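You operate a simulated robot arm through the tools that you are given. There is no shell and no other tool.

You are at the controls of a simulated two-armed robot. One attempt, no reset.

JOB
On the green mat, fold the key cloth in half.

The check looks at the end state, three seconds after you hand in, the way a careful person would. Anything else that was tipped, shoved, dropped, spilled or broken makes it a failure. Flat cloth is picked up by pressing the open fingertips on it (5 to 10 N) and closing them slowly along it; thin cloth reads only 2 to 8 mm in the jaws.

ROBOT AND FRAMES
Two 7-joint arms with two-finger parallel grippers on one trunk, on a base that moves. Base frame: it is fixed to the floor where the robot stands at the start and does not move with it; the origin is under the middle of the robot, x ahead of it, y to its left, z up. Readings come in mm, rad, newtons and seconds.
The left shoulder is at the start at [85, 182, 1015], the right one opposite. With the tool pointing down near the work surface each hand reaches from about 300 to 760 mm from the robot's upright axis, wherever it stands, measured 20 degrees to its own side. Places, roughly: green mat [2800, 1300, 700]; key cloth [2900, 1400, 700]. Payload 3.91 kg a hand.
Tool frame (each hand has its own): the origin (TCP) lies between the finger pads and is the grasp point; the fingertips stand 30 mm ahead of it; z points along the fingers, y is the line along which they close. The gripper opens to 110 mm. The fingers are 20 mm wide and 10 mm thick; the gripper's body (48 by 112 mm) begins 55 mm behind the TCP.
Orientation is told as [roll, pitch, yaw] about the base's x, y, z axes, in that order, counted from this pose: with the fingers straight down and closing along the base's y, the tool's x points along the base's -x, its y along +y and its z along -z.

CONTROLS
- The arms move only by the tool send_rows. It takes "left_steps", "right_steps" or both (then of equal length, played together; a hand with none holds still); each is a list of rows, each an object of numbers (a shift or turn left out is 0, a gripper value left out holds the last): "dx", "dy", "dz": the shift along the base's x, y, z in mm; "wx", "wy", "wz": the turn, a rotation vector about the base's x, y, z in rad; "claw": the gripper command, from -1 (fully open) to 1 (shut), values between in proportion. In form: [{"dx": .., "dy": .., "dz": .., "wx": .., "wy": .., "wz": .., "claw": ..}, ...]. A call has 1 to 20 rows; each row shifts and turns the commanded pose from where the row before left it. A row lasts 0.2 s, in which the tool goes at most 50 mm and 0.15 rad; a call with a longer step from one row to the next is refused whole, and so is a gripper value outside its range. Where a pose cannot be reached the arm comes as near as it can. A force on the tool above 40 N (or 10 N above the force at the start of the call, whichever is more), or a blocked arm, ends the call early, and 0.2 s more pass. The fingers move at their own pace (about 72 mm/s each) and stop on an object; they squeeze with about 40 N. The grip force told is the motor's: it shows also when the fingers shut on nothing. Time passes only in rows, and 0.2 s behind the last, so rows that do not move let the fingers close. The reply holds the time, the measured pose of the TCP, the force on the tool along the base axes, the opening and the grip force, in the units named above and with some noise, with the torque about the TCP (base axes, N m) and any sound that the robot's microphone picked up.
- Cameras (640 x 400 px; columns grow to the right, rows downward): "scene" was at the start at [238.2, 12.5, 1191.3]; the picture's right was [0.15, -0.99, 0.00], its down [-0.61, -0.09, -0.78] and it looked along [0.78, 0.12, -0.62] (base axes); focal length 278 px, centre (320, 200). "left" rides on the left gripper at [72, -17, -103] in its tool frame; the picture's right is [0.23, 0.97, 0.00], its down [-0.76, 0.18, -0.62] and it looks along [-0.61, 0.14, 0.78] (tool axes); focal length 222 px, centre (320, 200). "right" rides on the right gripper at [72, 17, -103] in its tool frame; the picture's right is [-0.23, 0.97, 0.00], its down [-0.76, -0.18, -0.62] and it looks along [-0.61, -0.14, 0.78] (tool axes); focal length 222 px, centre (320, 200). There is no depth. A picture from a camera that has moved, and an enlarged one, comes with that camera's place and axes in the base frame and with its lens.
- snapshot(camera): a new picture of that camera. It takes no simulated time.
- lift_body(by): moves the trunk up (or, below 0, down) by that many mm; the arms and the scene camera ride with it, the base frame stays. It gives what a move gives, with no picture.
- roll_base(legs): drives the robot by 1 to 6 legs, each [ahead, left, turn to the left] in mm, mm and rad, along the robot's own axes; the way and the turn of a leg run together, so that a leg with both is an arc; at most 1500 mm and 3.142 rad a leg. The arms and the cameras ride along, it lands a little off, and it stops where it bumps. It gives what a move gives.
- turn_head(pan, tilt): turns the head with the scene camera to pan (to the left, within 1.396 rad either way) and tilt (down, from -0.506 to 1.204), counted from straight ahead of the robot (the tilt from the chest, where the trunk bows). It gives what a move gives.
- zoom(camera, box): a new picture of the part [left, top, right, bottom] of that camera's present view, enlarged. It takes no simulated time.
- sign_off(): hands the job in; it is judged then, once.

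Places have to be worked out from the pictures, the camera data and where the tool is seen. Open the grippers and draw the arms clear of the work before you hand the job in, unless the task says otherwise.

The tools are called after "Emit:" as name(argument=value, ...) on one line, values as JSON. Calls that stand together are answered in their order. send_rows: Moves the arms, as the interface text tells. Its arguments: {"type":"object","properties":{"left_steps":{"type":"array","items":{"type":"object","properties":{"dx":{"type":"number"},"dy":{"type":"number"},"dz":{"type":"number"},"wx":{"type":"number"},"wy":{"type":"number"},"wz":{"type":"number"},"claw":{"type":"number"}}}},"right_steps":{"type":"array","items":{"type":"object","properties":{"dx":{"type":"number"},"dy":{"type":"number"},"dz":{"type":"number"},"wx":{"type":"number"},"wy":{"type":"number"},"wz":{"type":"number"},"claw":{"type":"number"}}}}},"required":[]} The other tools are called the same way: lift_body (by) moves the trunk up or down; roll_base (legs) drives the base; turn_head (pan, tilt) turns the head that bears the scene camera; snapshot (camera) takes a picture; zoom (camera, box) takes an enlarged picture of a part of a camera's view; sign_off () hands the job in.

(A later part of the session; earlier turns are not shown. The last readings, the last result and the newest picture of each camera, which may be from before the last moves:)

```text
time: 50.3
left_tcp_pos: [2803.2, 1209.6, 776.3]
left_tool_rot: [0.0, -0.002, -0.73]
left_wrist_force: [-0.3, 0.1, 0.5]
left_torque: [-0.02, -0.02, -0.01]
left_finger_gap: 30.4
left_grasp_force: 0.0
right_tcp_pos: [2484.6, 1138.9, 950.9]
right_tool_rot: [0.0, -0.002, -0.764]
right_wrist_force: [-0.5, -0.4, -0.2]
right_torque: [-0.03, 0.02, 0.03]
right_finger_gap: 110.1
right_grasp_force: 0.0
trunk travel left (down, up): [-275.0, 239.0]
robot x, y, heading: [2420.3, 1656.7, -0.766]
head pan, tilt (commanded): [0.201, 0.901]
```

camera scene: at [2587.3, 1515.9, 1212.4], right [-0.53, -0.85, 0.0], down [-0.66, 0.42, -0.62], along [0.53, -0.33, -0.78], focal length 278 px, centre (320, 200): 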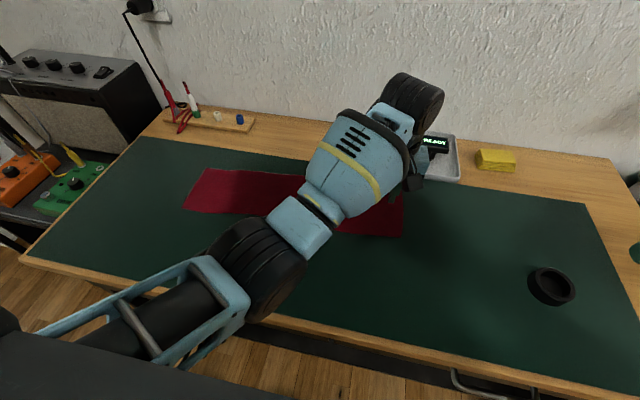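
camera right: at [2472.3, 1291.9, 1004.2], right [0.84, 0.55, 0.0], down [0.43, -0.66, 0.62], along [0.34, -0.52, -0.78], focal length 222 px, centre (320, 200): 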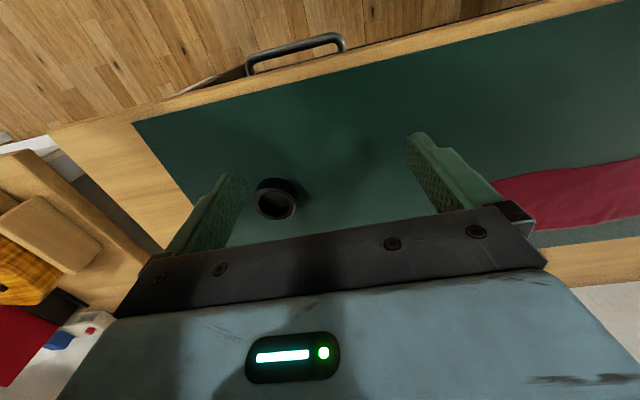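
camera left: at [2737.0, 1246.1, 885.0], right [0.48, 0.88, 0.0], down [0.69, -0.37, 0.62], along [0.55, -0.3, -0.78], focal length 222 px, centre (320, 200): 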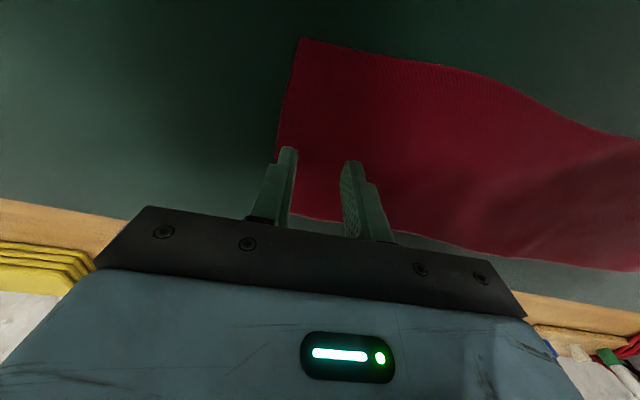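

No contact force yet at 776, so I'll go a little lower.

Emit:
send_rows(left_steps=[{"dz": -1}, {"dz": -0.5}, {"dz": 0}, {"dz": 0}])

```text
time: 51.3
left_tcp_pos: [2802.7, 1208.8, 775.8]
left_tool_rot: [-0.001, -0.002, -0.729]
left_wrist_force: [0.4, -0.2, 0.2]
left_torque: [0.0, 0.0, -0.01]
left_finger_gap: 30.0
left_grasp_force: 0.1
right_tcp_pos: [2483.8, 1138.1, 950.5]
right_tool_rot: [-0.001, -0.002, -0.764]
right_wrist_force: [0.8, -0.2, -0.2]
right_torque: [0.01, 0.02, -0.01]
right_finger_gap: 110.0
right_grasp_force: 0.1
trunk travel left (down, up): [-275.0, 239.0]
robot x, y, heading: [2419.9, 1655.7, -0.762]
head pan, tilt (commanded): [0.201, 0.901]
```

Emit:
send_rows(left_steps=[{"dz": -1}, {"dz": -0.5}, {"dz": 0}, {"dz": 0}])

```text
time: 52.3
left_tcp_pos: [2803.1, 1209.3, 773.6]
left_tool_rot: [-0.002, -0.004, -0.73]
left_wrist_force: [4.0, -0.5, 9.4]
left_torque: [-0.09, -0.07, 0.0]
left_finger_gap: 30.1
left_grasp_force: 0.0
right_tcp_pos: [2482.7, 1138.9, 949.2]
right_tool_rot: [0.001, -0.002, -0.763]
right_wrist_force: [-0.5, -0.6, 0.3]
right_torque: [-0.01, 0.02, 0.03]
right_finger_gap: 109.9
right_grasp_force: 0.0
trunk travel left (down, up): [-275.0, 239.0]
robot x, y, heading: [2419.8, 1655.6, -0.763]
head pan, tilt (commanded): [0.201, 0.901]
```

The press is now 9.4 N. I'll close slowly along the cloth, about half way first, and then check.

Emit:
send_rows(left_steps=[{"claw": 0.5}, {"claw": 0.55}, {"claw": 0.6}, {"claw": 0.65}, {"claw": 0.7}, {"claw": 0.75}])

Emit:
snapshot(camera="left")

```text
time: 53.7
left_tcp_pos: [2801.1, 1209.3, 773.8]
left_tool_rot: [-0.005, -0.001, -0.73]
left_wrist_force: [-0.5, -1.1, 13.4]
left_torque: [-0.13, 0.11, 0.01]
left_finger_gap: 13.4
left_grasp_force: 0.0
right_tcp_pos: [2482.2, 1138.4, 948.9]
right_tool_rot: [-0.001, -0.003, -0.763]
right_wrist_force: [-0.1, 0.2, 0.4]
right_torque: [-0.02, 0.0, -0.01]
right_finger_gap: 110.2
right_grasp_force: 0.0
trunk travel left (down, up): [-275.0, 239.0]
robot x, y, heading: [2418.1, 1658.4, -0.763]
head pan, tilt (commanded): [0.201, 0.901]
```

```text
taken
camera left: at [2735.6, 1245.4, 878.1], right [0.48, 0.88, 0.0], down [0.69, -0.37, 0.62], along [0.55, -0.3, -0.78], focal length 222 px, centre (320, 200)
```

left: 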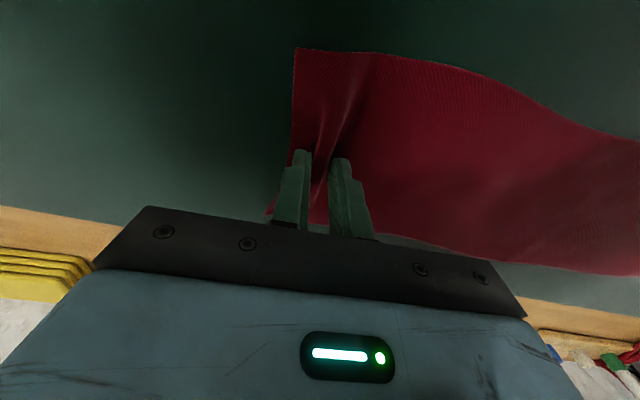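

A ridge of cloth is rising between the fingers. I'll ease the press slightly and finish closing.

Emit:
send_rows(left_steps=[{"dz": 0.4, "claw": 0.8}, {"claw": 0.85}, {"claw": 0.9}, {"claw": 0.95}, {"claw": 1.0}, {"claw": 1.0}, {"claw": 1.0}])

Emit:
snapshot(camera="left")

```text
time: 55.3
left_tcp_pos: [2802.0, 1210.6, 773.4]
left_tool_rot: [-0.001, -0.004, -0.73]
left_wrist_force: [-2.3, -2.9, 14.2]
left_torque: [-0.16, 0.16, -0.01]
left_finger_gap: 5.9
left_grasp_force: 40.3
right_tcp_pos: [2483.2, 1138.7, 950.3]
right_tool_rot: [0.001, -0.002, -0.762]
right_wrist_force: [-0.6, 0.4, 0.1]
right_torque: [0.01, -0.04, 0.02]
right_finger_gap: 109.9
right_grasp_force: 0.0
trunk travel left (down, up): [-275.0, 239.0]
robot x, y, heading: [2421.4, 1655.7, -0.757]
head pan, tilt (commanded): [0.201, 0.901]
```

```text
taken
camera left: at [2735.6, 1245.3, 878.1], right [0.48, 0.88, 0.0], down [0.69, -0.37, 0.62], along [0.55, -0.3, -0.78], focal length 222 px, centre (320, 200)
```

left: 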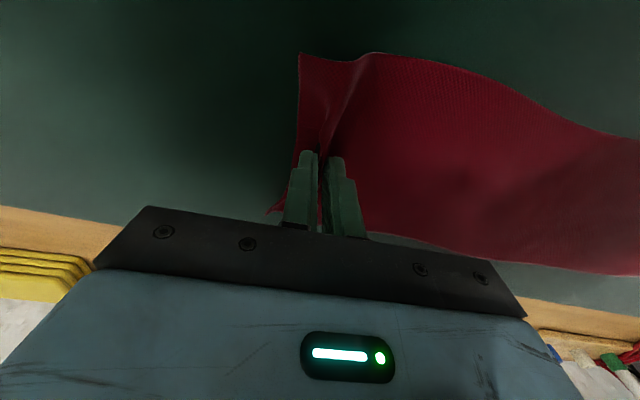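

The jaws hold the cloth: 5.9 mm gap at 40 N. Before lifting, I'll check in the scene view whether the left end shifted.

Emit:
snapshot(camera="scene")

Emit:
zoom(camera="scene", box=[160, 140, 320, 240])

```text
taken
camera scene: at [2594.1, 1509.1, 1172.7], right [-0.53, -0.85, 0.0], down [-0.66, 0.42, -0.62], along [0.53, -0.33, -0.78], focal length 278 px, centre (320, 200)
```

scene: 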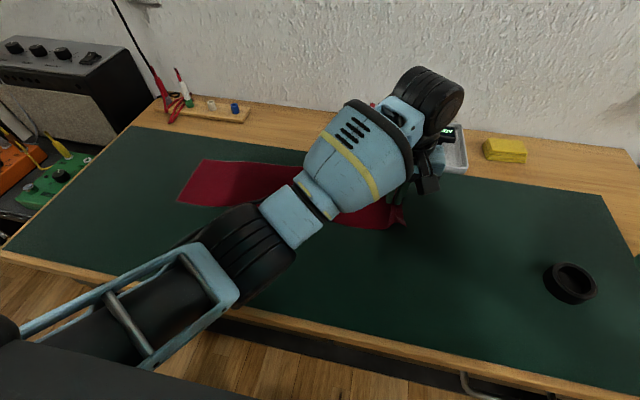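

```text
4.00 times, centred on (240, 190) of scene
camera zoom: at [2594.1, 1509.1, 1172.7], right [-0.53, -0.85, 0.0], down [-0.66, 0.42, -0.62], along [0.53, -0.33, -0.78], focal length 1112 px, centre (640, 240)
```

zoom: 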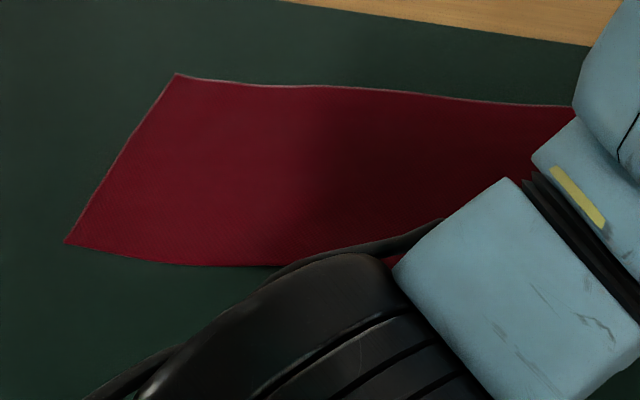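

The whole cloth slid about 12 mm to the right as the ridge formed. The left end midpoint is now about (3074, 1527), about 417 mm from the TCP. I'll begin the fold by lifting on an arc of under 183 mm radius around the fold line, half way first.

Emit:
send_rows(left_steps=[{"dx": 2.6, "dy": 3.0, "dz": 22}, {"dx": 4.6, "dy": 5.3, "dz": 24}, {"dx": 7.2, "dy": 8.3, "dz": 24}, {"dx": 10.5, "dy": 12.1, "dz": 22}, {"dx": 13.1, "dy": 15.1, "dz": 19}, {"dx": 16.4, "dy": 18.9, "dz": 14}, {"dx": 18.3, "dy": 21.2, "dz": 9}, {"dx": 0}])

Emit:
snapshot(camera="left")

Emit:
snapshot(camera="scene")

```text
time: 57.1
left_tcp_pos: [2874.9, 1291.2, 907.7]
left_tool_rot: [-0.003, -0.001, -0.729]
left_wrist_force: [0.2, -0.4, 0.2]
left_torque: [0.0, -0.02, -0.01]
left_finger_gap: 5.0
left_grasp_force: 40.0
right_tcp_pos: [2483.7, 1137.9, 949.8]
right_tool_rot: [0.0, -0.003, -0.763]
right_wrist_force: [0.2, -0.4, -0.5]
right_torque: [-0.03, -0.05, 0.0]
right_finger_gap: 109.8
right_grasp_force: 0.1
trunk travel left (down, up): [-275.0, 239.0]
robot x, y, heading: [2421.0, 1654.8, -0.76]
head pan, tilt (commanded): [0.201, 0.901]
```

```text
taken
camera left: at [2809.2, 1326.4, 1010.8], right [0.48, 0.88, 0.0], down [0.69, -0.37, 0.62], along [0.55, -0.3, -0.78], focal length 222 px, centre (320, 200)
```

left: 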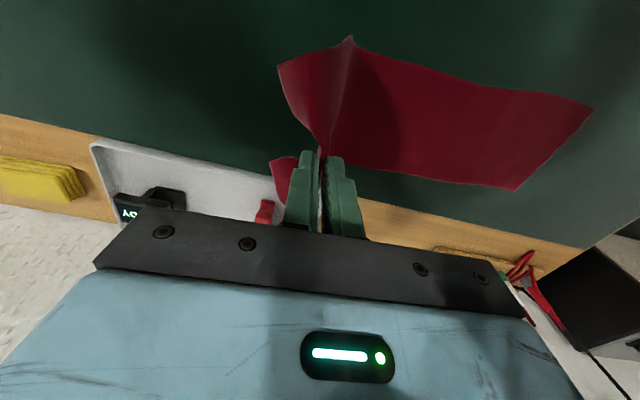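

```text
taken
camera scene: at [2594.7, 1508.2, 1172.4], right [-0.53, -0.85, 0.0], down [-0.66, 0.42, -0.62], along [0.53, -0.33, -0.78], focal length 278 px, centre (320, 200)
```

scene: 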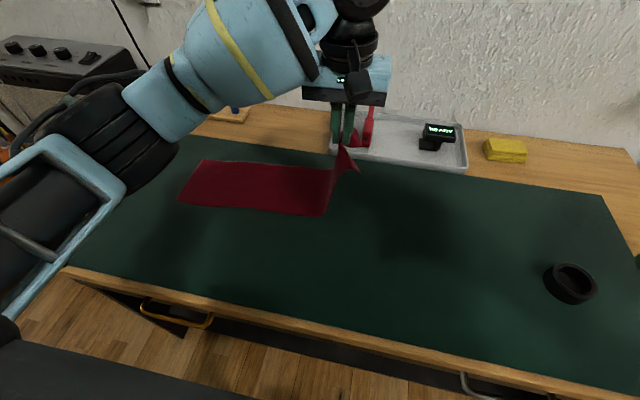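

The cloth is hanging from the jaws and the left half hasn't moved. I'll carry on over the top, tilting the gripper gradually so its body leans left and the ridge points outward.

Emit:
send_rows(left_steps=[{"dx": 12.4, "dy": 14.4, "dz": 18}, {"dx": 14.4, "dy": 16.6, "dz": 14}, {"dx": 17.0, "dy": 19.7, "dz": 6}, {"dx": 19.4, "dy": 22.5, "dz": -1.1, "wx": -0.0675, "wy": 0.0594}, {"dx": 18.8, "dy": 21.7, "dz": -7.4, "wx": -0.0675, "wy": 0.0594}, {"dx": 18.1, "dy": 20.9, "dz": -11.6, "wx": -0.0675, "wy": 0.0594}, {"dx": 16.8, "dy": 19.4, "dz": -14.8, "wx": -0.0675, "wy": 0.0594}])

Emit:
snapshot(camera="left")

Emit:
snapshot(camera="scene")

```text
time: 58.7
left_tcp_pos: [2993.2, 1428.6, 908.8]
left_tool_rot: [-0.362, -0.005, -0.73]
left_wrist_force: [0.3, -0.1, 0.0]
left_torque: [-0.03, -0.02, -0.01]
left_finger_gap: 2.4
left_grasp_force: 39.7
right_tcp_pos: [2483.7, 1139.0, 949.0]
right_tool_rot: [-0.002, -0.001, -0.762]
right_wrist_force: [-0.4, 0.3, 0.1]
right_torque: [0.0, -0.01, -0.01]
right_finger_gap: 110.4
right_grasp_force: 0.0
trunk travel left (down, up): [-275.0, 239.0]
robot x, y, heading: [2419.2, 1654.0, -0.766]
head pan, tilt (commanded): [0.201, 0.901]
```

```text
taken
camera left: at [2952.3, 1492.8, 1011.2], right [0.44, 0.83, -0.35], down [0.82, -0.22, 0.52], along [0.36, -0.52, -0.78], focal length 222 px, centre (320, 200)
```

left: 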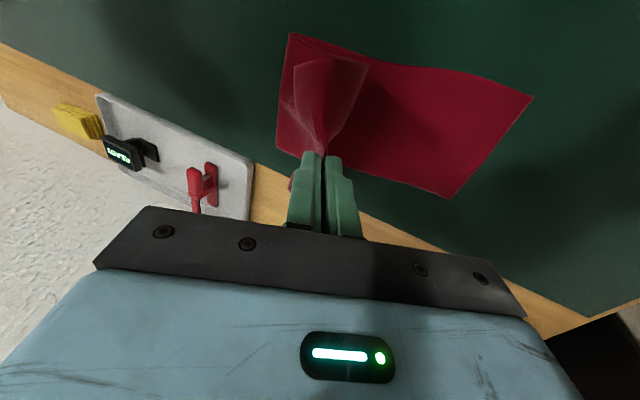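

```text
taken
camera scene: at [2595.4, 1509.0, 1172.4], right [-0.53, -0.85, 0.0], down [-0.66, 0.42, -0.62], along [0.53, -0.33, -0.78], focal length 278 px, centre (320, 200)
```

scene: 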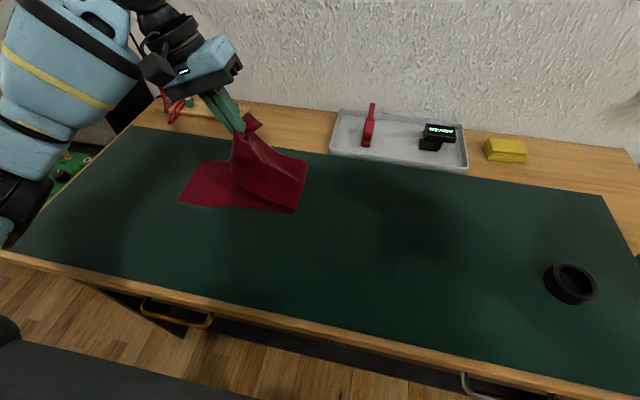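

The cloth is following, though the gap has dropped to 2.4 mm. I'll zoom in to make sure the hold is good before going on.

Emit:
zoom(camera="scene", box=[160, 60, 360, 220])

Emit:
zoom(camera="left", box=[240, 20, 440, 240])

```text
2.50 times, centred on (260, 140) of scene
camera zoom: at [2595.4, 1509.0, 1172.4], right [-0.53, -0.85, 0.0], down [-0.66, 0.42, -0.62], along [0.53, -0.33, -0.78], focal length 695 px, centre (470, 350)
```

zoom: 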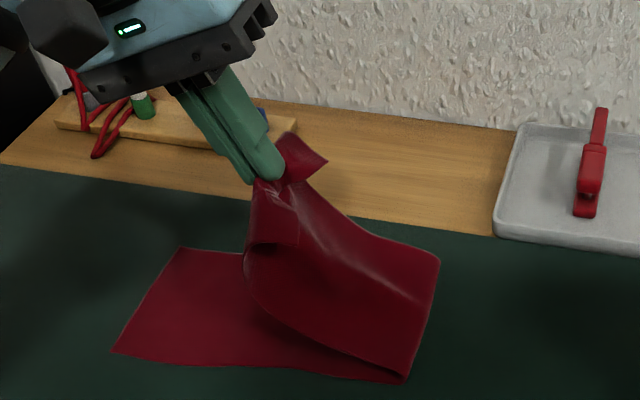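

```text
1.82 times, centred on (340, 130) of left
camera zoom: at [2952.3, 1492.8, 1011.2], right [0.44, 0.83, -0.35], down [0.82, -0.22, 0.52], along [0.36, -0.52, -0.78], focal length 404 px, centre (284, 327)
```

zoom: 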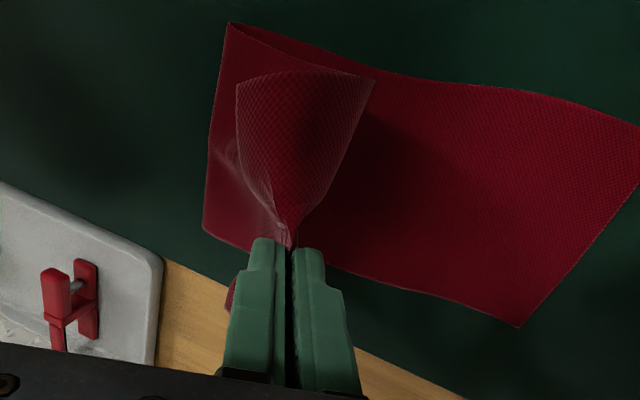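

The cloth is held by a ridge, with the end's corners drooping on the outer side. I'll continue the arc down to the left end in two stages, tilting to about 45°.

Emit:
send_rows(left_steps=[{"dx": 15.3, "dy": 17.7, "dz": -18.1, "wx": -0.0675, "wy": 0.0594}, {"dx": 14.0, "dy": 16.2, "dz": -19.3, "wx": -0.0675, "wy": 0.0594}, {"dx": 12.0, "dy": 13.8, "dz": -19.5, "wx": -0.0675, "wy": 0.0594}, {"dx": 9.8, "dy": 11.3, "dz": -19.5, "wx": -0.06, "wy": 0.0528}, {"dx": 7.6, "dy": 8.8, "dz": -17.5, "wx": -0.0563, "wy": 0.0495}, {"dx": 0}])

Emit:
snapshot(camera="left")

Emit:
snapshot(camera="scene")

```text
time: 60.1
left_tcp_pos: [3048.9, 1495.1, 816.7]
left_tool_rot: [-0.787, -0.008, -0.727]
left_wrist_force: [0.6, 0.7, 0.6]
left_torque: [0.03, -0.03, 0.02]
left_finger_gap: 2.2
left_grasp_force: 40.2
right_tcp_pos: [2483.5, 1138.8, 949.9]
right_tool_rot: [0.001, -0.002, -0.762]
right_wrist_force: [0.2, 0.0, 0.7]
right_torque: [0.02, -0.01, 0.05]
right_finger_gap: 110.0
right_grasp_force: 0.1
trunk travel left (down, up): [-275.0, 239.0]
robot x, y, heading: [2422.3, 1655.9, -0.764]
head pan, tilt (commanded): [0.201, 0.901]
```

```text
taken
camera left: at [3035.2, 1589.3, 901.7], right [0.29, 0.66, -0.69], down [0.94, -0.08, 0.32], along [0.16, -0.75, -0.65], focal length 222 px, centre (320, 200)
```

left: 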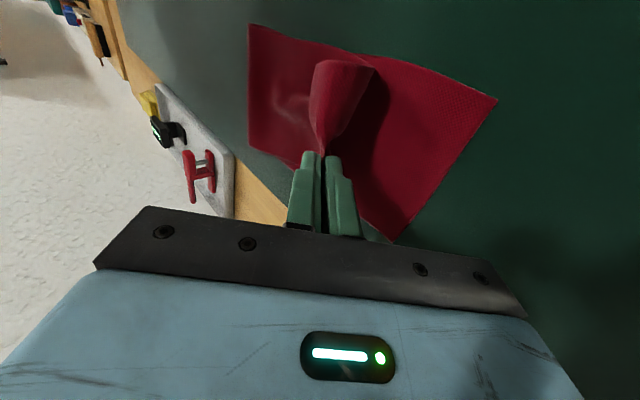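

```text
taken
camera scene: at [2594.8, 1508.5, 1172.5], right [-0.53, -0.85, 0.0], down [-0.66, 0.42, -0.62], along [0.53, -0.33, -0.78], focal length 278 px, centre (320, 200)
```

scene: 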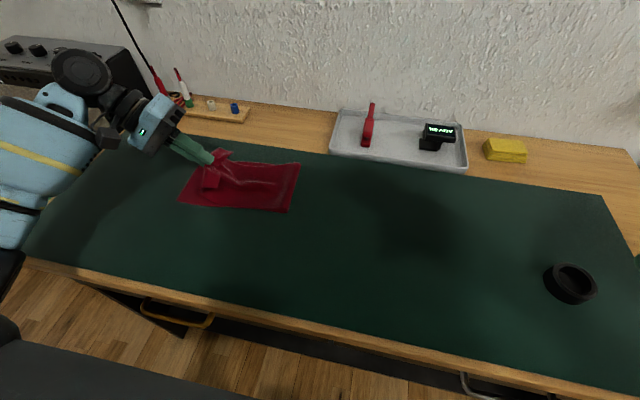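

The arm reaches this tilt comfortably and the lower half is still in place. I'll lower the rest of the way and look.

Emit:
send_rows(left_steps=[{"dx": 2.6, "dy": 3.0, "dz": -10}, {"dx": 2.6, "dy": 3.0, "dz": -10}, {"dx": 2.0, "dy": 2.3, "dz": -7}, {"dx": 2.0, "dy": 2.3, "dz": -7}, {"dx": 0}])

Emit:
snapshot(camera="left")

Emit:
zoom(camera="scene", box=[120, 90, 330, 230])

```text
time: 61.3
left_tcp_pos: [3059.0, 1508.5, 783.0]
left_tool_rot: [-0.786, -0.007, -0.724]
left_wrist_force: [-0.3, -0.1, -0.4]
left_torque: [-0.01, -0.01, -0.01]
left_finger_gap: 2.3
left_grasp_force: 40.2
right_tcp_pos: [2484.4, 1138.5, 949.8]
right_tool_rot: [-0.001, -0.003, -0.764]
right_wrist_force: [-0.7, 0.2, -0.6]
right_torque: [0.01, -0.03, 0.03]
right_finger_gap: 110.3
right_grasp_force: 0.1
trunk travel left (down, up): [-275.0, 239.0]
robot x, y, heading: [2421.8, 1655.3, -0.767]
head pan, tilt (commanded): [0.201, 0.901]
```

```text
taken
camera left: at [3044.6, 1602.0, 867.9], right [0.29, 0.66, -0.69], down [0.94, -0.08, 0.32], along [0.16, -0.75, -0.65], focal length 222 px, centre (320, 200)
```

left: 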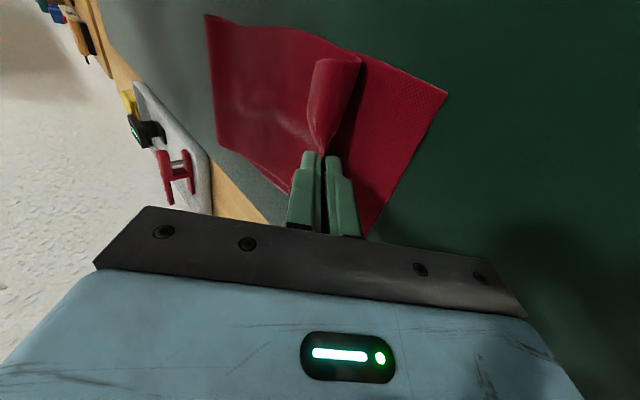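

```text
2.86 times, centred on (225, 160) of scene
camera zoom: at [2594.9, 1508.5, 1172.5], right [-0.53, -0.85, 0.0], down [-0.66, 0.42, -0.62], along [0.53, -0.33, -0.78], focal length 795 px, centre (591, 314)
```

zoom: 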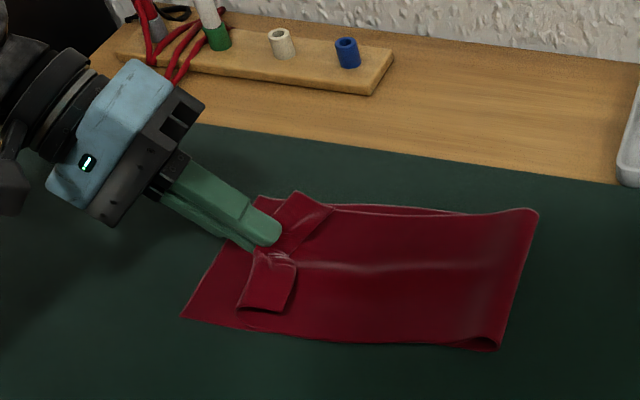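

The fold lies well, with the layers lined up sideways. The gripped end is folded back by a few centimetres where the ridge was. I'll open slightly and back out along the finger direction to see how it relaxes.

Emit:
send_rows(left_steps=[{"claw": 0.9}, {"claw": 0.8}, {"claw": 0.78, "dx": 4.6, "dy": 5.3, "dz": 7}, {"dx": 4.6, "dy": 5.3, "dz": 7}, {"dx": 4.6, "dy": 5.3, "dz": 7}, {"dx": 6.5, "dy": 7.5, "dz": 10}, {"dx": 6.5, "dy": 7.5, "dz": 10}, {"dx": 6.5, "dy": 7.5, "dz": 12}, {"dx": 6.5, "dy": 7.5, "dz": 15}])

Emit:
snapshot(camera="left")

Emit:
zoom(camera="scene", box=[120, 90, 330, 230])

```text
time: 63.3
left_tcp_pos: [3099.4, 1555.1, 849.6]
left_tool_rot: [-0.787, -0.006, -0.726]
left_wrist_force: [-0.2, -0.5, -0.1]
left_torque: [-0.01, 0.02, 0.02]
left_finger_gap: 12.2
left_grasp_force: 0.0
right_tcp_pos: [2483.7, 1139.1, 949.3]
right_tool_rot: [-0.001, -0.004, -0.764]
right_wrist_force: [0.9, 0.8, -0.3]
right_torque: [-0.01, -0.05, 0.02]
right_finger_gap: 110.0
right_grasp_force: 0.0
trunk travel left (down, up): [-275.0, 239.0]
robot x, y, heading: [2420.9, 1654.1, -0.766]
head pan, tilt (commanded): [0.201, 0.901]
```

```text
taken
camera left: at [3084.6, 1648.9, 935.0], right [0.29, 0.66, -0.69], down [0.94, -0.08, 0.32], along [0.16, -0.75, -0.65], focal length 222 px, centre (320, 200)
```

left: 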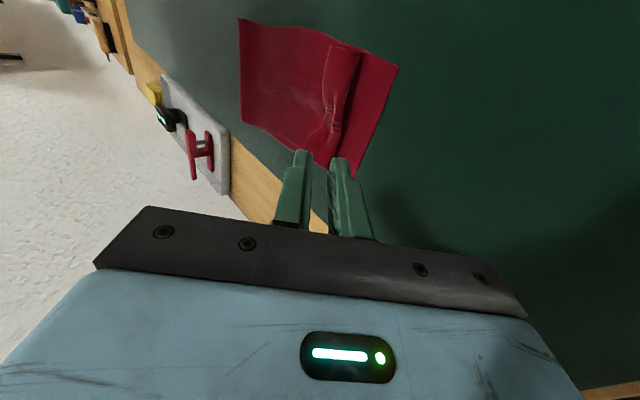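

```text
2.86 times, centred on (225, 160) of scene
camera zoom: at [2594.9, 1508.6, 1172.5], right [-0.53, -0.85, 0.0], down [-0.66, 0.42, -0.62], along [0.53, -0.33, -0.78], focal length 795 px, centre (591, 314)
```

zoom: 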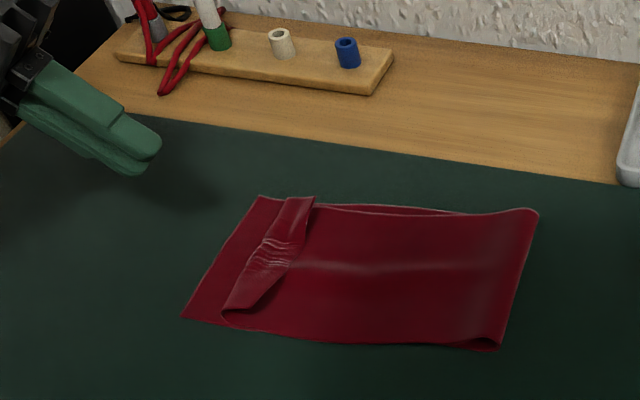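

The end stayed folded back: a tail about 28 mm wide lies on top, with its crest about 29 mm short of the left edge. I'll unfold it by pinching just the tail's free edge with a small gap and flipping it left. First I'll bring the tool upright above it.

Emit:
send_rows(left_steps=[{"dx": -9, "dy": -10, "dz": 5, "wx": 0.0984, "wy": -0.0866}, {"dx": -9, "dy": -10, "wx": 0.0984, "wy": -0.0866}, {"dx": -9, "dy": -10, "wx": 0.0984, "wy": -0.0866}, {"dx": -9, "dy": -10, "wx": 0.0984, "wy": -0.0866}, {"dx": -9, "dy": -10, "wx": 0.0984, "wy": -0.0866}, {"dx": -8, "dy": -11, "wx": 0.0984, "wy": -0.0866}, {"claw": 0.74}])

Emit:
snapshot(camera="left")

Emit:
zoom(camera="left", box=[220, 20, 420, 220])

```text
time: 64.9
left_tcp_pos: [3047.3, 1493.2, 855.1]
left_tool_rot: [0.001, -0.001, -0.729]
left_wrist_force: [0.4, 0.6, 0.7]
left_torque: [0.04, 0.01, -0.01]
left_finger_gap: 14.3
left_grasp_force: 0.0
right_tcp_pos: [2485.1, 1138.8, 951.2]
right_tool_rot: [-0.001, -0.002, -0.763]
right_wrist_force: [-0.1, -0.4, 0.7]
right_torque: [0.01, -0.01, -0.01]
right_finger_gap: 110.3
right_grasp_force: 0.1
trunk travel left (down, up): [-275.0, 239.0]
robot x, y, heading: [2419.7, 1655.0, -0.761]
head pan, tilt (commanded): [0.201, 0.901]
```

```text
taken
camera left: at [2981.0, 1528.1, 959.3], right [0.48, 0.88, 0.0], down [0.68, -0.37, 0.62], along [0.55, -0.3, -0.78], focal length 222 px, centre (320, 200)
```

left: 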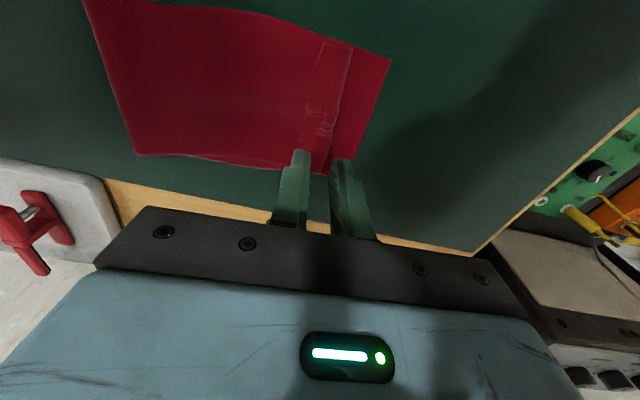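

```text
2.00 times, centred on (320, 120) of left
camera zoom: at [2981.0, 1528.1, 959.3], right [0.48, 0.88, 0.0], down [0.68, -0.37, 0.62], along [0.55, -0.3, -0.78], focal length 444 px, centre (320, 360)
```

zoom: 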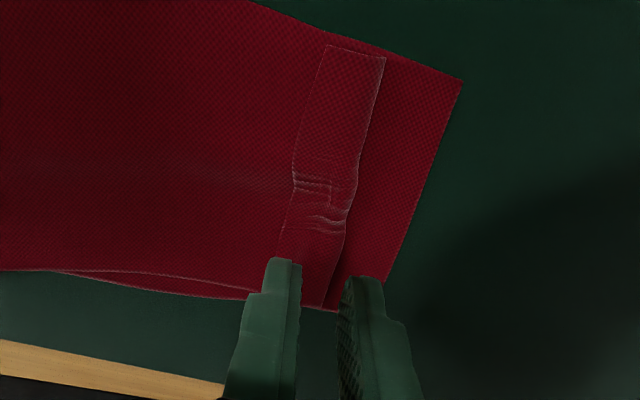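

The view is clear. The tail's free edge mid-point is near (3028,1490), its crest is near (3041,1514), and the lower layer's left edge is about 32 mm beyond the crest. I'll place the small-gap jaws at (3035,1499) and lower to just above it.

Emit:
send_rows(left_steps=[{"dx": -12.5, "dy": 6, "dz": -20}, {"dz": -20}, {"dz": -20}, {"dz": -8}, {"dz": 0}])

Emit:
zoom(camera="left", box=[220, 20, 420, 220])

```text
time: 66.1
left_tcp_pos: [3033.2, 1500.8, 787.3]
left_tool_rot: [0.001, -0.001, -0.729]
left_wrist_force: [-0.2, -0.5, 0.3]
left_torque: [0.03, -0.02, 0.0]
left_finger_gap: 14.4
left_grasp_force: 0.0
right_tcp_pos: [2483.7, 1138.9, 950.0]
right_tool_rot: [0.0, -0.001, -0.763]
right_wrist_force: [0.6, 0.8, 0.8]
right_torque: [-0.02, 0.01, 0.03]
right_finger_gap: 110.1
right_grasp_force: 0.1
trunk travel left (down, up): [-275.0, 239.0]
robot x, y, heading: [2422.2, 1655.2, -0.764]
head pan, tilt (commanded): [0.201, 0.901]
```

```text
2.00 times, centred on (320, 120) of left
camera zoom: at [2967.9, 1535.2, 891.4], right [0.48, 0.88, 0.0], down [0.69, -0.37, 0.62], along [0.55, -0.3, -0.78], focal length 444 px, centre (320, 360)
```

zoom: 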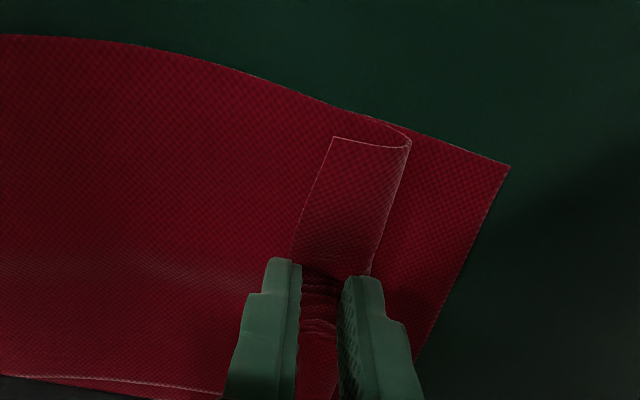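

The right fingertip overlaps the tail edge by only about 2 mm, so I'll shift 3 mm left and then lower to contact.

Emit:
send_rows(left_steps=[{"dx": 2, "dy": 2.3, "dz": -3}, {"dz": -3}, {"dz": -1}, {"dz": 0}])

```text
time: 67.1
left_tcp_pos: [3037.2, 1499.5, 781.1]
left_tool_rot: [0.0, -0.001, -0.727]
left_wrist_force: [0.1, -0.4, -0.2]
left_torque: [-0.04, -0.02, 0.0]
left_finger_gap: 14.2
left_grasp_force: 0.0
right_tcp_pos: [2483.1, 1137.8, 950.1]
right_tool_rot: [0.0, -0.002, -0.765]
right_wrist_force: [-0.2, 0.4, -0.5]
right_torque: [0.03, 0.0, 0.01]
right_finger_gap: 109.9
right_grasp_force: 0.0
trunk travel left (down, up): [-275.0, 239.0]
robot x, y, heading: [2416.8, 1653.9, -0.762]
head pan, tilt (commanded): [0.201, 0.901]
```

Emit:
send_rows(left_steps=[{"dz": -1}, {"dz": -1}, {"dz": 0}, {"dz": 0}])

```text
time: 68.1
left_tcp_pos: [3037.4, 1500.6, 778.2]
left_tool_rot: [0.0, -0.002, -0.73]
left_wrist_force: [0.3, 0.3, -0.7]
left_torque: [-0.02, 0.01, -0.01]
left_finger_gap: 14.4
left_grasp_force: 0.0
right_tcp_pos: [2484.1, 1137.7, 949.8]
right_tool_rot: [0.0, -0.003, -0.764]
right_wrist_force: [-0.2, 0.1, -0.2]
right_torque: [0.0, 0.02, -0.01]
right_finger_gap: 110.0
right_grasp_force: 0.0
trunk travel left (down, up): [-275.0, 239.0]
robot x, y, heading: [2420.0, 1654.9, -0.766]
head pan, tilt (commanded): [0.201, 0.901]
```

No contact at 778 yet, so I'll go lower in 1 mm steps.

Emit:
send_rows(left_steps=[{"dz": -1}, {"dz": -0.7}, {"dz": 0}, {"dz": 0}])

```text
time: 69.1
left_tcp_pos: [3037.4, 1502.3, 776.4]
left_tool_rot: [0.001, -0.002, -0.729]
left_wrist_force: [1.0, -0.8, 0.2]
left_torque: [0.01, 0.01, 0.01]
left_finger_gap: 14.0
left_grasp_force: 0.0
right_tcp_pos: [2482.9, 1138.3, 950.0]
right_tool_rot: [0.001, -0.003, -0.762]
right_wrist_force: [-0.7, -0.5, 1.3]
right_torque: [0.01, -0.01, 0.03]
right_finger_gap: 110.0
right_grasp_force: 0.1
trunk travel left (down, up): [-275.0, 239.0]
robot x, y, heading: [2421.6, 1657.6, -0.765]
head pan, tilt (commanded): [0.201, 0.901]
```

Emit:
send_rows(left_steps=[{"dz": -1}, {"dz": -0.5}, {"dz": 0}, {"dz": 0}])

Emit:
zoom(camera="left", box=[220, 20, 420, 220])

```text
time: 70.1
left_tcp_pos: [3035.2, 1501.5, 776.0]
left_tool_rot: [0.0, -0.002, -0.73]
left_wrist_force: [1.2, -0.7, 3.6]
left_torque: [-0.01, -0.01, 0.0]
left_finger_gap: 14.2
left_grasp_force: 0.1
right_tcp_pos: [2483.9, 1138.1, 949.9]
right_tool_rot: [0.001, -0.001, -0.762]
right_wrist_force: [-0.2, 0.3, 0.2]
right_torque: [-0.01, 0.03, 0.0]
right_finger_gap: 109.9
right_grasp_force: 0.1
trunk travel left (down, up): [-275.0, 239.0]
robot x, y, heading: [2421.2, 1656.1, -0.763]
head pan, tilt (commanded): [0.201, 0.901]
```

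```text
2.00 times, centred on (320, 120) of left
camera zoom: at [2970.1, 1536.3, 879.6], right [0.48, 0.88, 0.0], down [0.69, -0.37, 0.62], along [0.55, -0.3, -0.78], focal length 444 px, centre (320, 360)
```

zoom: 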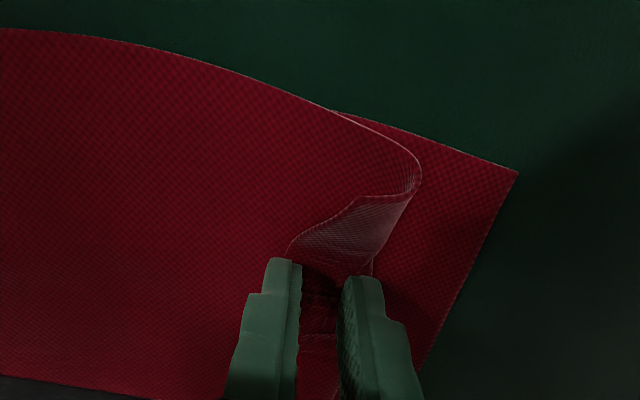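

Light contact at 3.6 N. I'll press slightly more while closing slowly.

Emit:
send_rows(left_steps=[{"dz": -0.6}, {"dz": 0}, {"claw": 0.78}, {"claw": 0.82}, {"claw": 0.86}, {"claw": 0.9}, {"claw": 0.94}, {"claw": 0.98}, {"claw": 1.0}, {"claw": 1.0}])

Emit:
zoom(camera="left", box=[220, 20, 420, 220])

```text
time: 72.3
left_tcp_pos: [3037.6, 1499.3, 775.6]
left_tool_rot: [0.001, -0.004, -0.729]
left_wrist_force: [0.0, -2.0, 13.0]
left_torque: [-0.08, -0.04, 0.01]
left_finger_gap: 0.2
left_grasp_force: 37.8
right_tcp_pos: [2481.3, 1138.7, 950.6]
right_tool_rot: [0.0, -0.001, -0.763]
right_wrist_force: [-0.1, 0.2, -1.2]
right_torque: [-0.06, -0.01, 0.0]
right_finger_gap: 109.8
right_grasp_force: 0.1
trunk travel left (down, up): [-275.0, 239.0]
robot x, y, heading: [2419.5, 1655.3, -0.759]
head pan, tilt (commanded): [0.201, 0.901]
```

```text
2.00 times, centred on (320, 120) of left
camera zoom: at [2970.4, 1536.3, 879.1], right [0.48, 0.88, 0.0], down [0.68, -0.37, 0.63], along [0.55, -0.3, -0.78], focal length 444 px, centre (320, 360)
```

zoom: 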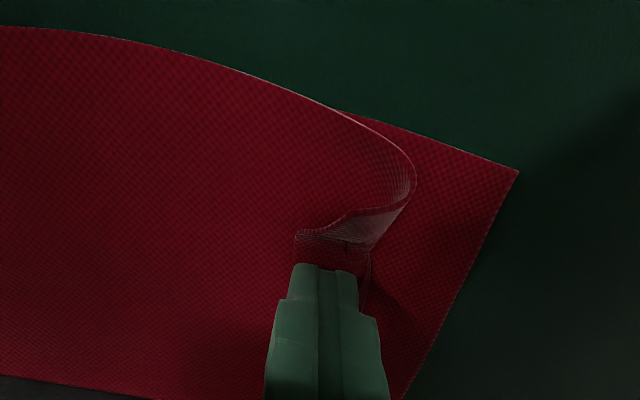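

The jaws closed on nothing (0.2 mm), so no ridge formed. The near corner of the tail has sprung up, though. With the closed tips resting lightly on the tail, I'll drag left to roll its crest outward and then look.

Emit:
send_rows(left_steps=[{"dz": 0.8}, {"dx": 3.3, "dy": 3.8}, {"dx": 3.3, "dy": 3.8}, {"dx": 3.3, "dy": 3.8}, {"dx": 3.3, "dy": 3.8}, {"dx": 0}])

Emit:
zoom(camera="left", box=[220, 20, 420, 220])

Emit:
zoom(camera="scene", box=[120, 90, 330, 230])

```text
time: 73.7
left_tcp_pos: [3048.8, 1516.0, 775.3]
left_tool_rot: [0.0, -0.003, -0.729]
left_wrist_force: [-1.6, -2.6, 7.7]
left_torque: [-0.1, 0.04, 0.06]
left_finger_gap: 0.1
left_grasp_force: 37.7
right_tcp_pos: [2483.2, 1138.8, 950.3]
right_tool_rot: [0.0, -0.001, -0.762]
right_wrist_force: [-0.3, 0.5, 0.0]
right_torque: [0.01, 0.04, -0.01]
right_finger_gap: 110.3
right_grasp_force: 0.0
trunk travel left (down, up): [-275.0, 239.0]
robot x, y, heading: [2418.2, 1654.8, -0.763]
head pan, tilt (commanded): [0.201, 0.901]
```

```text
2.00 times, centred on (320, 120) of left
camera zoom: at [2983.2, 1551.7, 879.4], right [0.48, 0.88, 0.0], down [0.69, -0.37, 0.62], along [0.55, -0.3, -0.78], focal length 444 px, centre (320, 360)
```

zoom: 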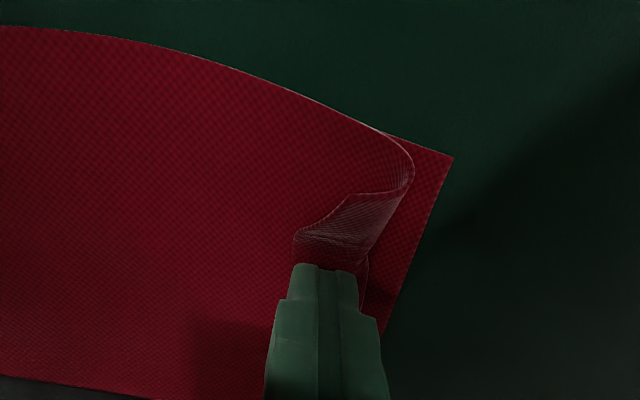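

```text
2.86 times, centred on (225, 160) of scene
camera zoom: at [2594.2, 1508.4, 1172.6], right [-0.53, -0.85, 0.0], down [-0.66, 0.42, -0.62], along [0.53, -0.33, -0.78], focal length 795 px, centre (591, 314)
```

zoom: 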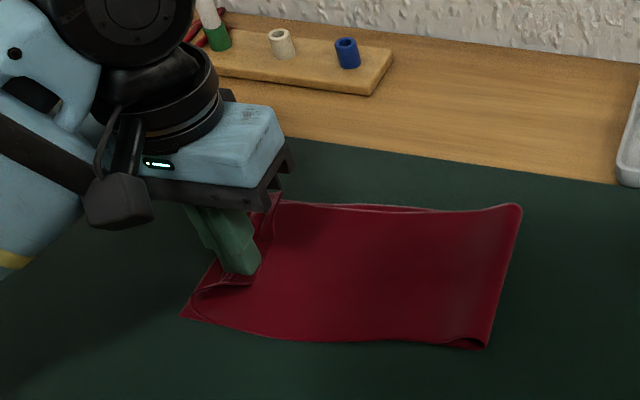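

The drag moved the whole top layer about 12 mm left instead of rolling the tail, so layers slide easily on each other. The near corner is still standing in a curl. I'll lift off and look at its shape before trying to push it over to the left.

Emit:
send_rows(left_steps=[{"dz": 10}, {"dz": 20}, {"dz": 30}, {"dx": 13, "dy": 15, "dz": 20}, {"dx": 26, "dy": 30}, {"dx": 0}])

Emit:
snapshot(camera="left")

Emit:
zoom(camera="scene", box=[150, 130, 300, 230])

```text
time: 75.1
left_tcp_pos: [3087.3, 1560.1, 852.6]
left_tool_rot: [-0.001, -0.002, -0.729]
left_wrist_force: [-0.2, 0.1, 0.4]
left_torque: [0.0, -0.01, -0.02]
left_finger_gap: 0.1
left_grasp_force: 38.1
right_tcp_pos: [2483.2, 1138.0, 949.5]
right_tool_rot: [0.0, -0.002, -0.763]
right_wrist_force: [0.6, 0.5, 0.4]
right_torque: [-0.02, 0.01, 0.03]
right_finger_gap: 110.0
right_grasp_force: 0.1
trunk travel left (down, up): [-275.0, 239.0]
robot x, y, heading: [2421.0, 1652.1, -0.765]
head pan, tilt (commanded): [0.201, 0.901]
```

```text
taken
camera left: at [3021.9, 1595.5, 956.4], right [0.48, 0.88, 0.0], down [0.69, -0.37, 0.62], along [0.55, -0.3, -0.78], focal length 222 px, centre (320, 200)
```

left: 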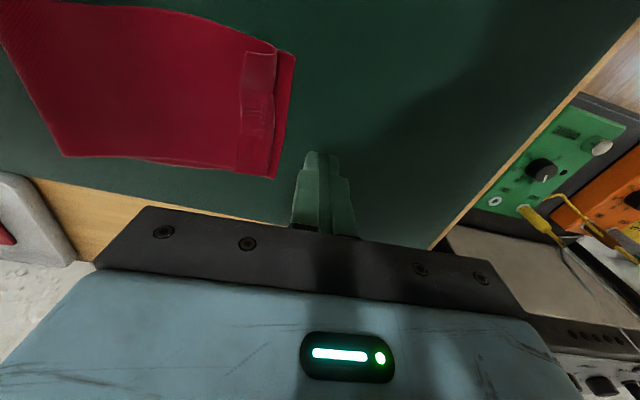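

```text
4.00 times, centred on (225, 180) of scene
camera zoom: at [2594.7, 1508.2, 1172.4], right [-0.53, -0.85, 0.0], down [-0.66, 0.42, -0.62], along [0.53, -0.33, -0.78], focal length 1112 px, centre (700, 280)
```

zoom: 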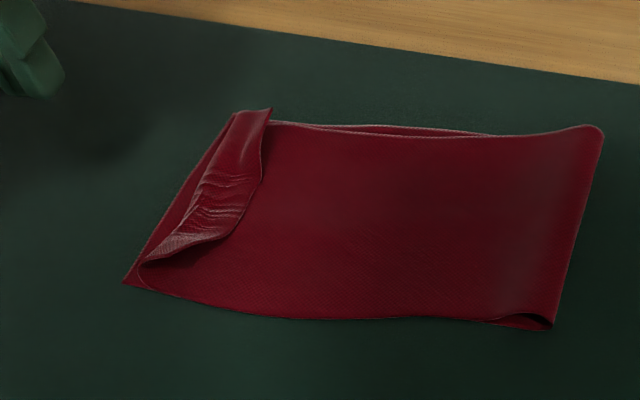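

The tail's edge stands slightly clear of the layer below, so a low fingertip coming from the right should catch under it. I'll zoom in for exact positions.

Emit:
zoom(camera="left", box=[180, 20, 340, 200])

```text
2.22 times, centred on (260, 110) of left
camera zoom: at [3021.9, 1595.5, 956.4], right [0.48, 0.88, 0.0], down [0.69, -0.37, 0.62], along [0.55, -0.3, -0.78], focal length 494 px, centre (453, 400)
```

zoom: 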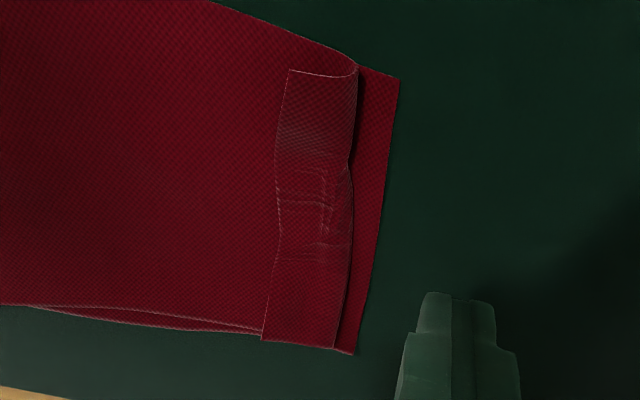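

The crest runs at about 12 mm from the left edge, and the tail is 24–35 mm wide. I'll bring the closed fingertips down on the right of the tail near its near corner, about 1–2 mm above the top layer, ready to push left.

Emit:
send_rows(left_steps=[{"dx": -29.4, "dy": -19.7}, {"dx": -29.4, "dy": -19.7}, {"dx": -29.4, "dy": -19.7}, {"dz": -25}, {"dz": -25}, {"dz": -24}, {"dz": 0}])

Emit:
zoom(camera="left", box=[220, 20, 420, 220])

```text
time: 76.7
left_tcp_pos: [3000.8, 1501.7, 781.3]
left_tool_rot: [-0.002, -0.003, -0.728]
left_wrist_force: [0.8, -0.4, -0.5]
left_torque: [0.01, 0.0, 0.01]
left_finger_gap: 0.0
left_grasp_force: 38.0
right_tcp_pos: [2483.5, 1138.9, 950.9]
right_tool_rot: [0.0, -0.001, -0.762]
right_wrist_force: [-0.8, 0.4, -0.3]
right_torque: [0.02, 0.03, -0.02]
right_finger_gap: 110.0
right_grasp_force: 0.1
trunk travel left (down, up): [-275.0, 239.0]
robot x, y, heading: [2419.3, 1652.2, -0.764]
head pan, tilt (commanded): [0.201, 0.901]
```

```text
2.00 times, centred on (320, 120) of left
camera zoom: at [2935.1, 1537.5, 885.4], right [0.48, 0.88, 0.0], down [0.69, -0.37, 0.62], along [0.55, -0.3, -0.78], focal length 444 px, centre (320, 360)
```

zoom: 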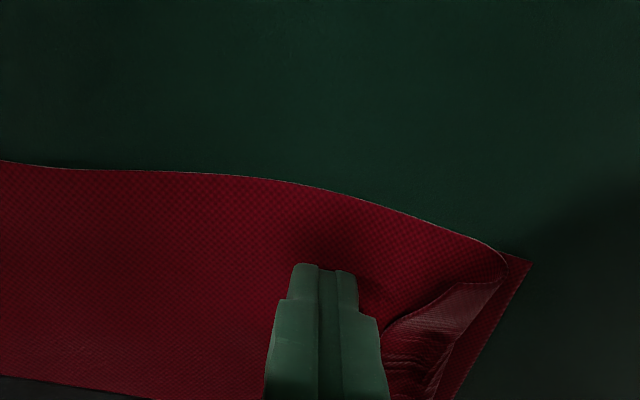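

The near corner of the tail is curled up just left of the tip. I'll lower to skim height and push left in small steps.

Emit:
send_rows(left_steps=[{"dz": -2}, {"dz": -2}, {"dx": 5.2, "dy": 6.0}, {"dx": 5.2, "dy": 6.0}, {"dx": 5.2, "dy": 6.0}, {"dx": 5.2, "dy": 6.0}, {"dx": 5.2, "dy": 6.0}])

Emit:
zoom(camera="left", box=[220, 20, 420, 220])

Emit:
zoom(camera="scene", box=[150, 130, 300, 230])

```text
time: 78.3
left_tcp_pos: [3026.4, 1531.6, 778.7]
left_tool_rot: [-0.001, 0.0, -0.73]
left_wrist_force: [0.3, 0.4, 0.0]
left_torque: [-0.01, 0.04, 0.0]
left_finger_gap: 0.0
left_grasp_force: 37.5
right_tcp_pos: [2483.4, 1138.0, 950.0]
right_tool_rot: [0.001, -0.001, -0.762]
right_wrist_force: [-0.1, -0.5, 1.1]
right_torque: [0.01, 0.02, 0.01]
right_finger_gap: 109.8
right_grasp_force: 0.0
trunk travel left (down, up): [-275.0, 239.0]
robot x, y, heading: [2419.9, 1652.8, -0.76]
head pan, tilt (commanded): [0.201, 0.901]
```

```text
2.00 times, centred on (320, 120) of left
camera zoom: at [2960.2, 1568.0, 882.2], right [0.48, 0.88, 0.0], down [0.69, -0.37, 0.62], along [0.55, -0.3, -0.78], focal length 444 px, centre (320, 360)
```

zoom: 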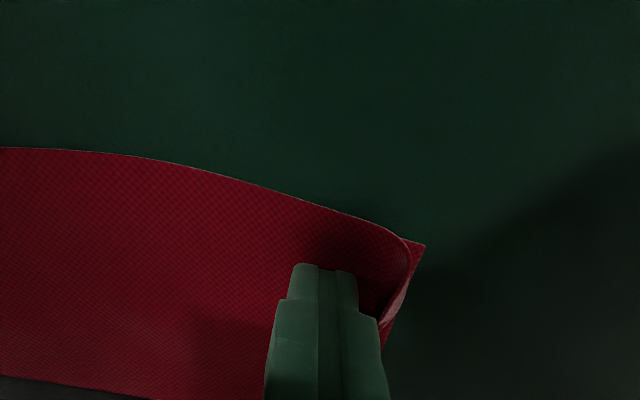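

```text
4.00 times, centred on (225, 180) of scene
camera zoom: at [2595.0, 1508.6, 1172.5], right [-0.53, -0.85, 0.0], down [-0.66, 0.42, -0.62], along [0.53, -0.33, -0.78], focal length 1112 px, centre (700, 280)
```

zoom: 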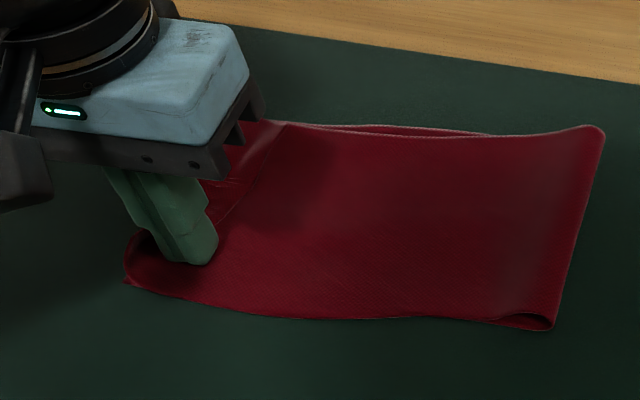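

It's working: the near part of the tail now stands upright against the finger and the layer below hasn't moved. I'll keep pushing left past the crest so it flips over.

Emit:
send_rows(left_steps=[{"dx": 5.2, "dy": 6.0}, {"dx": 5.2, "dy": 6.0}, {"dx": 5.2, "dy": 6.0}, {"dx": 5.2, "dy": 6.0}, {"dx": 5.2, "dy": 6.0}])

Emit:
zoom(camera="left", box=[220, 20, 420, 220])

Emit:
zoom(camera="scene", box=[150, 130, 300, 230])

```text
time: 79.5
left_tcp_pos: [3053.7, 1563.3, 778.3]
left_tool_rot: [0.001, -0.001, -0.728]
left_wrist_force: [-0.5, 0.7, 0.0]
left_torque: [-0.02, 0.0, -0.03]
left_finger_gap: 0.0
left_grasp_force: 37.5
right_tcp_pos: [2483.2, 1139.2, 950.8]
right_tool_rot: [-0.002, 0.0, -0.763]
right_wrist_force: [-0.4, -0.1, 0.2]
right_torque: [0.0, 0.02, 0.01]
right_finger_gap: 109.8
right_grasp_force: 0.1
trunk travel left (down, up): [-275.0, 239.0]
robot x, y, heading: [2419.6, 1654.4, -0.759]
head pan, tilt (commanded): [0.201, 0.901]
```

```text
2.00 times, centred on (320, 120) of left
camera zoom: at [2986.8, 1598.7, 882.1], right [0.48, 0.88, 0.0], down [0.69, -0.37, 0.62], along [0.55, -0.3, -0.78], focal length 444 px, centre (320, 360)
```

zoom: 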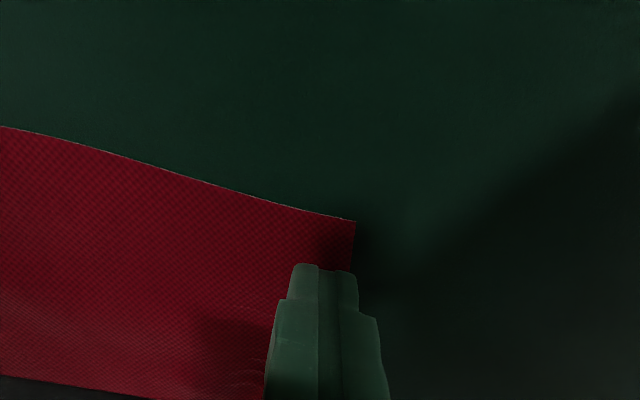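

```text
4.00 times, centred on (225, 180) of scene
camera zoom: at [2595.0, 1508.7, 1172.5], right [-0.53, -0.85, 0.0], down [-0.66, 0.42, -0.62], along [0.53, -0.33, -0.78], focal length 1112 px, centre (700, 280)
```

zoom: 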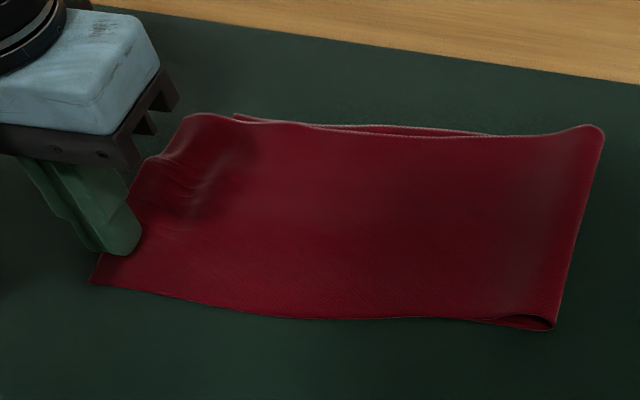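

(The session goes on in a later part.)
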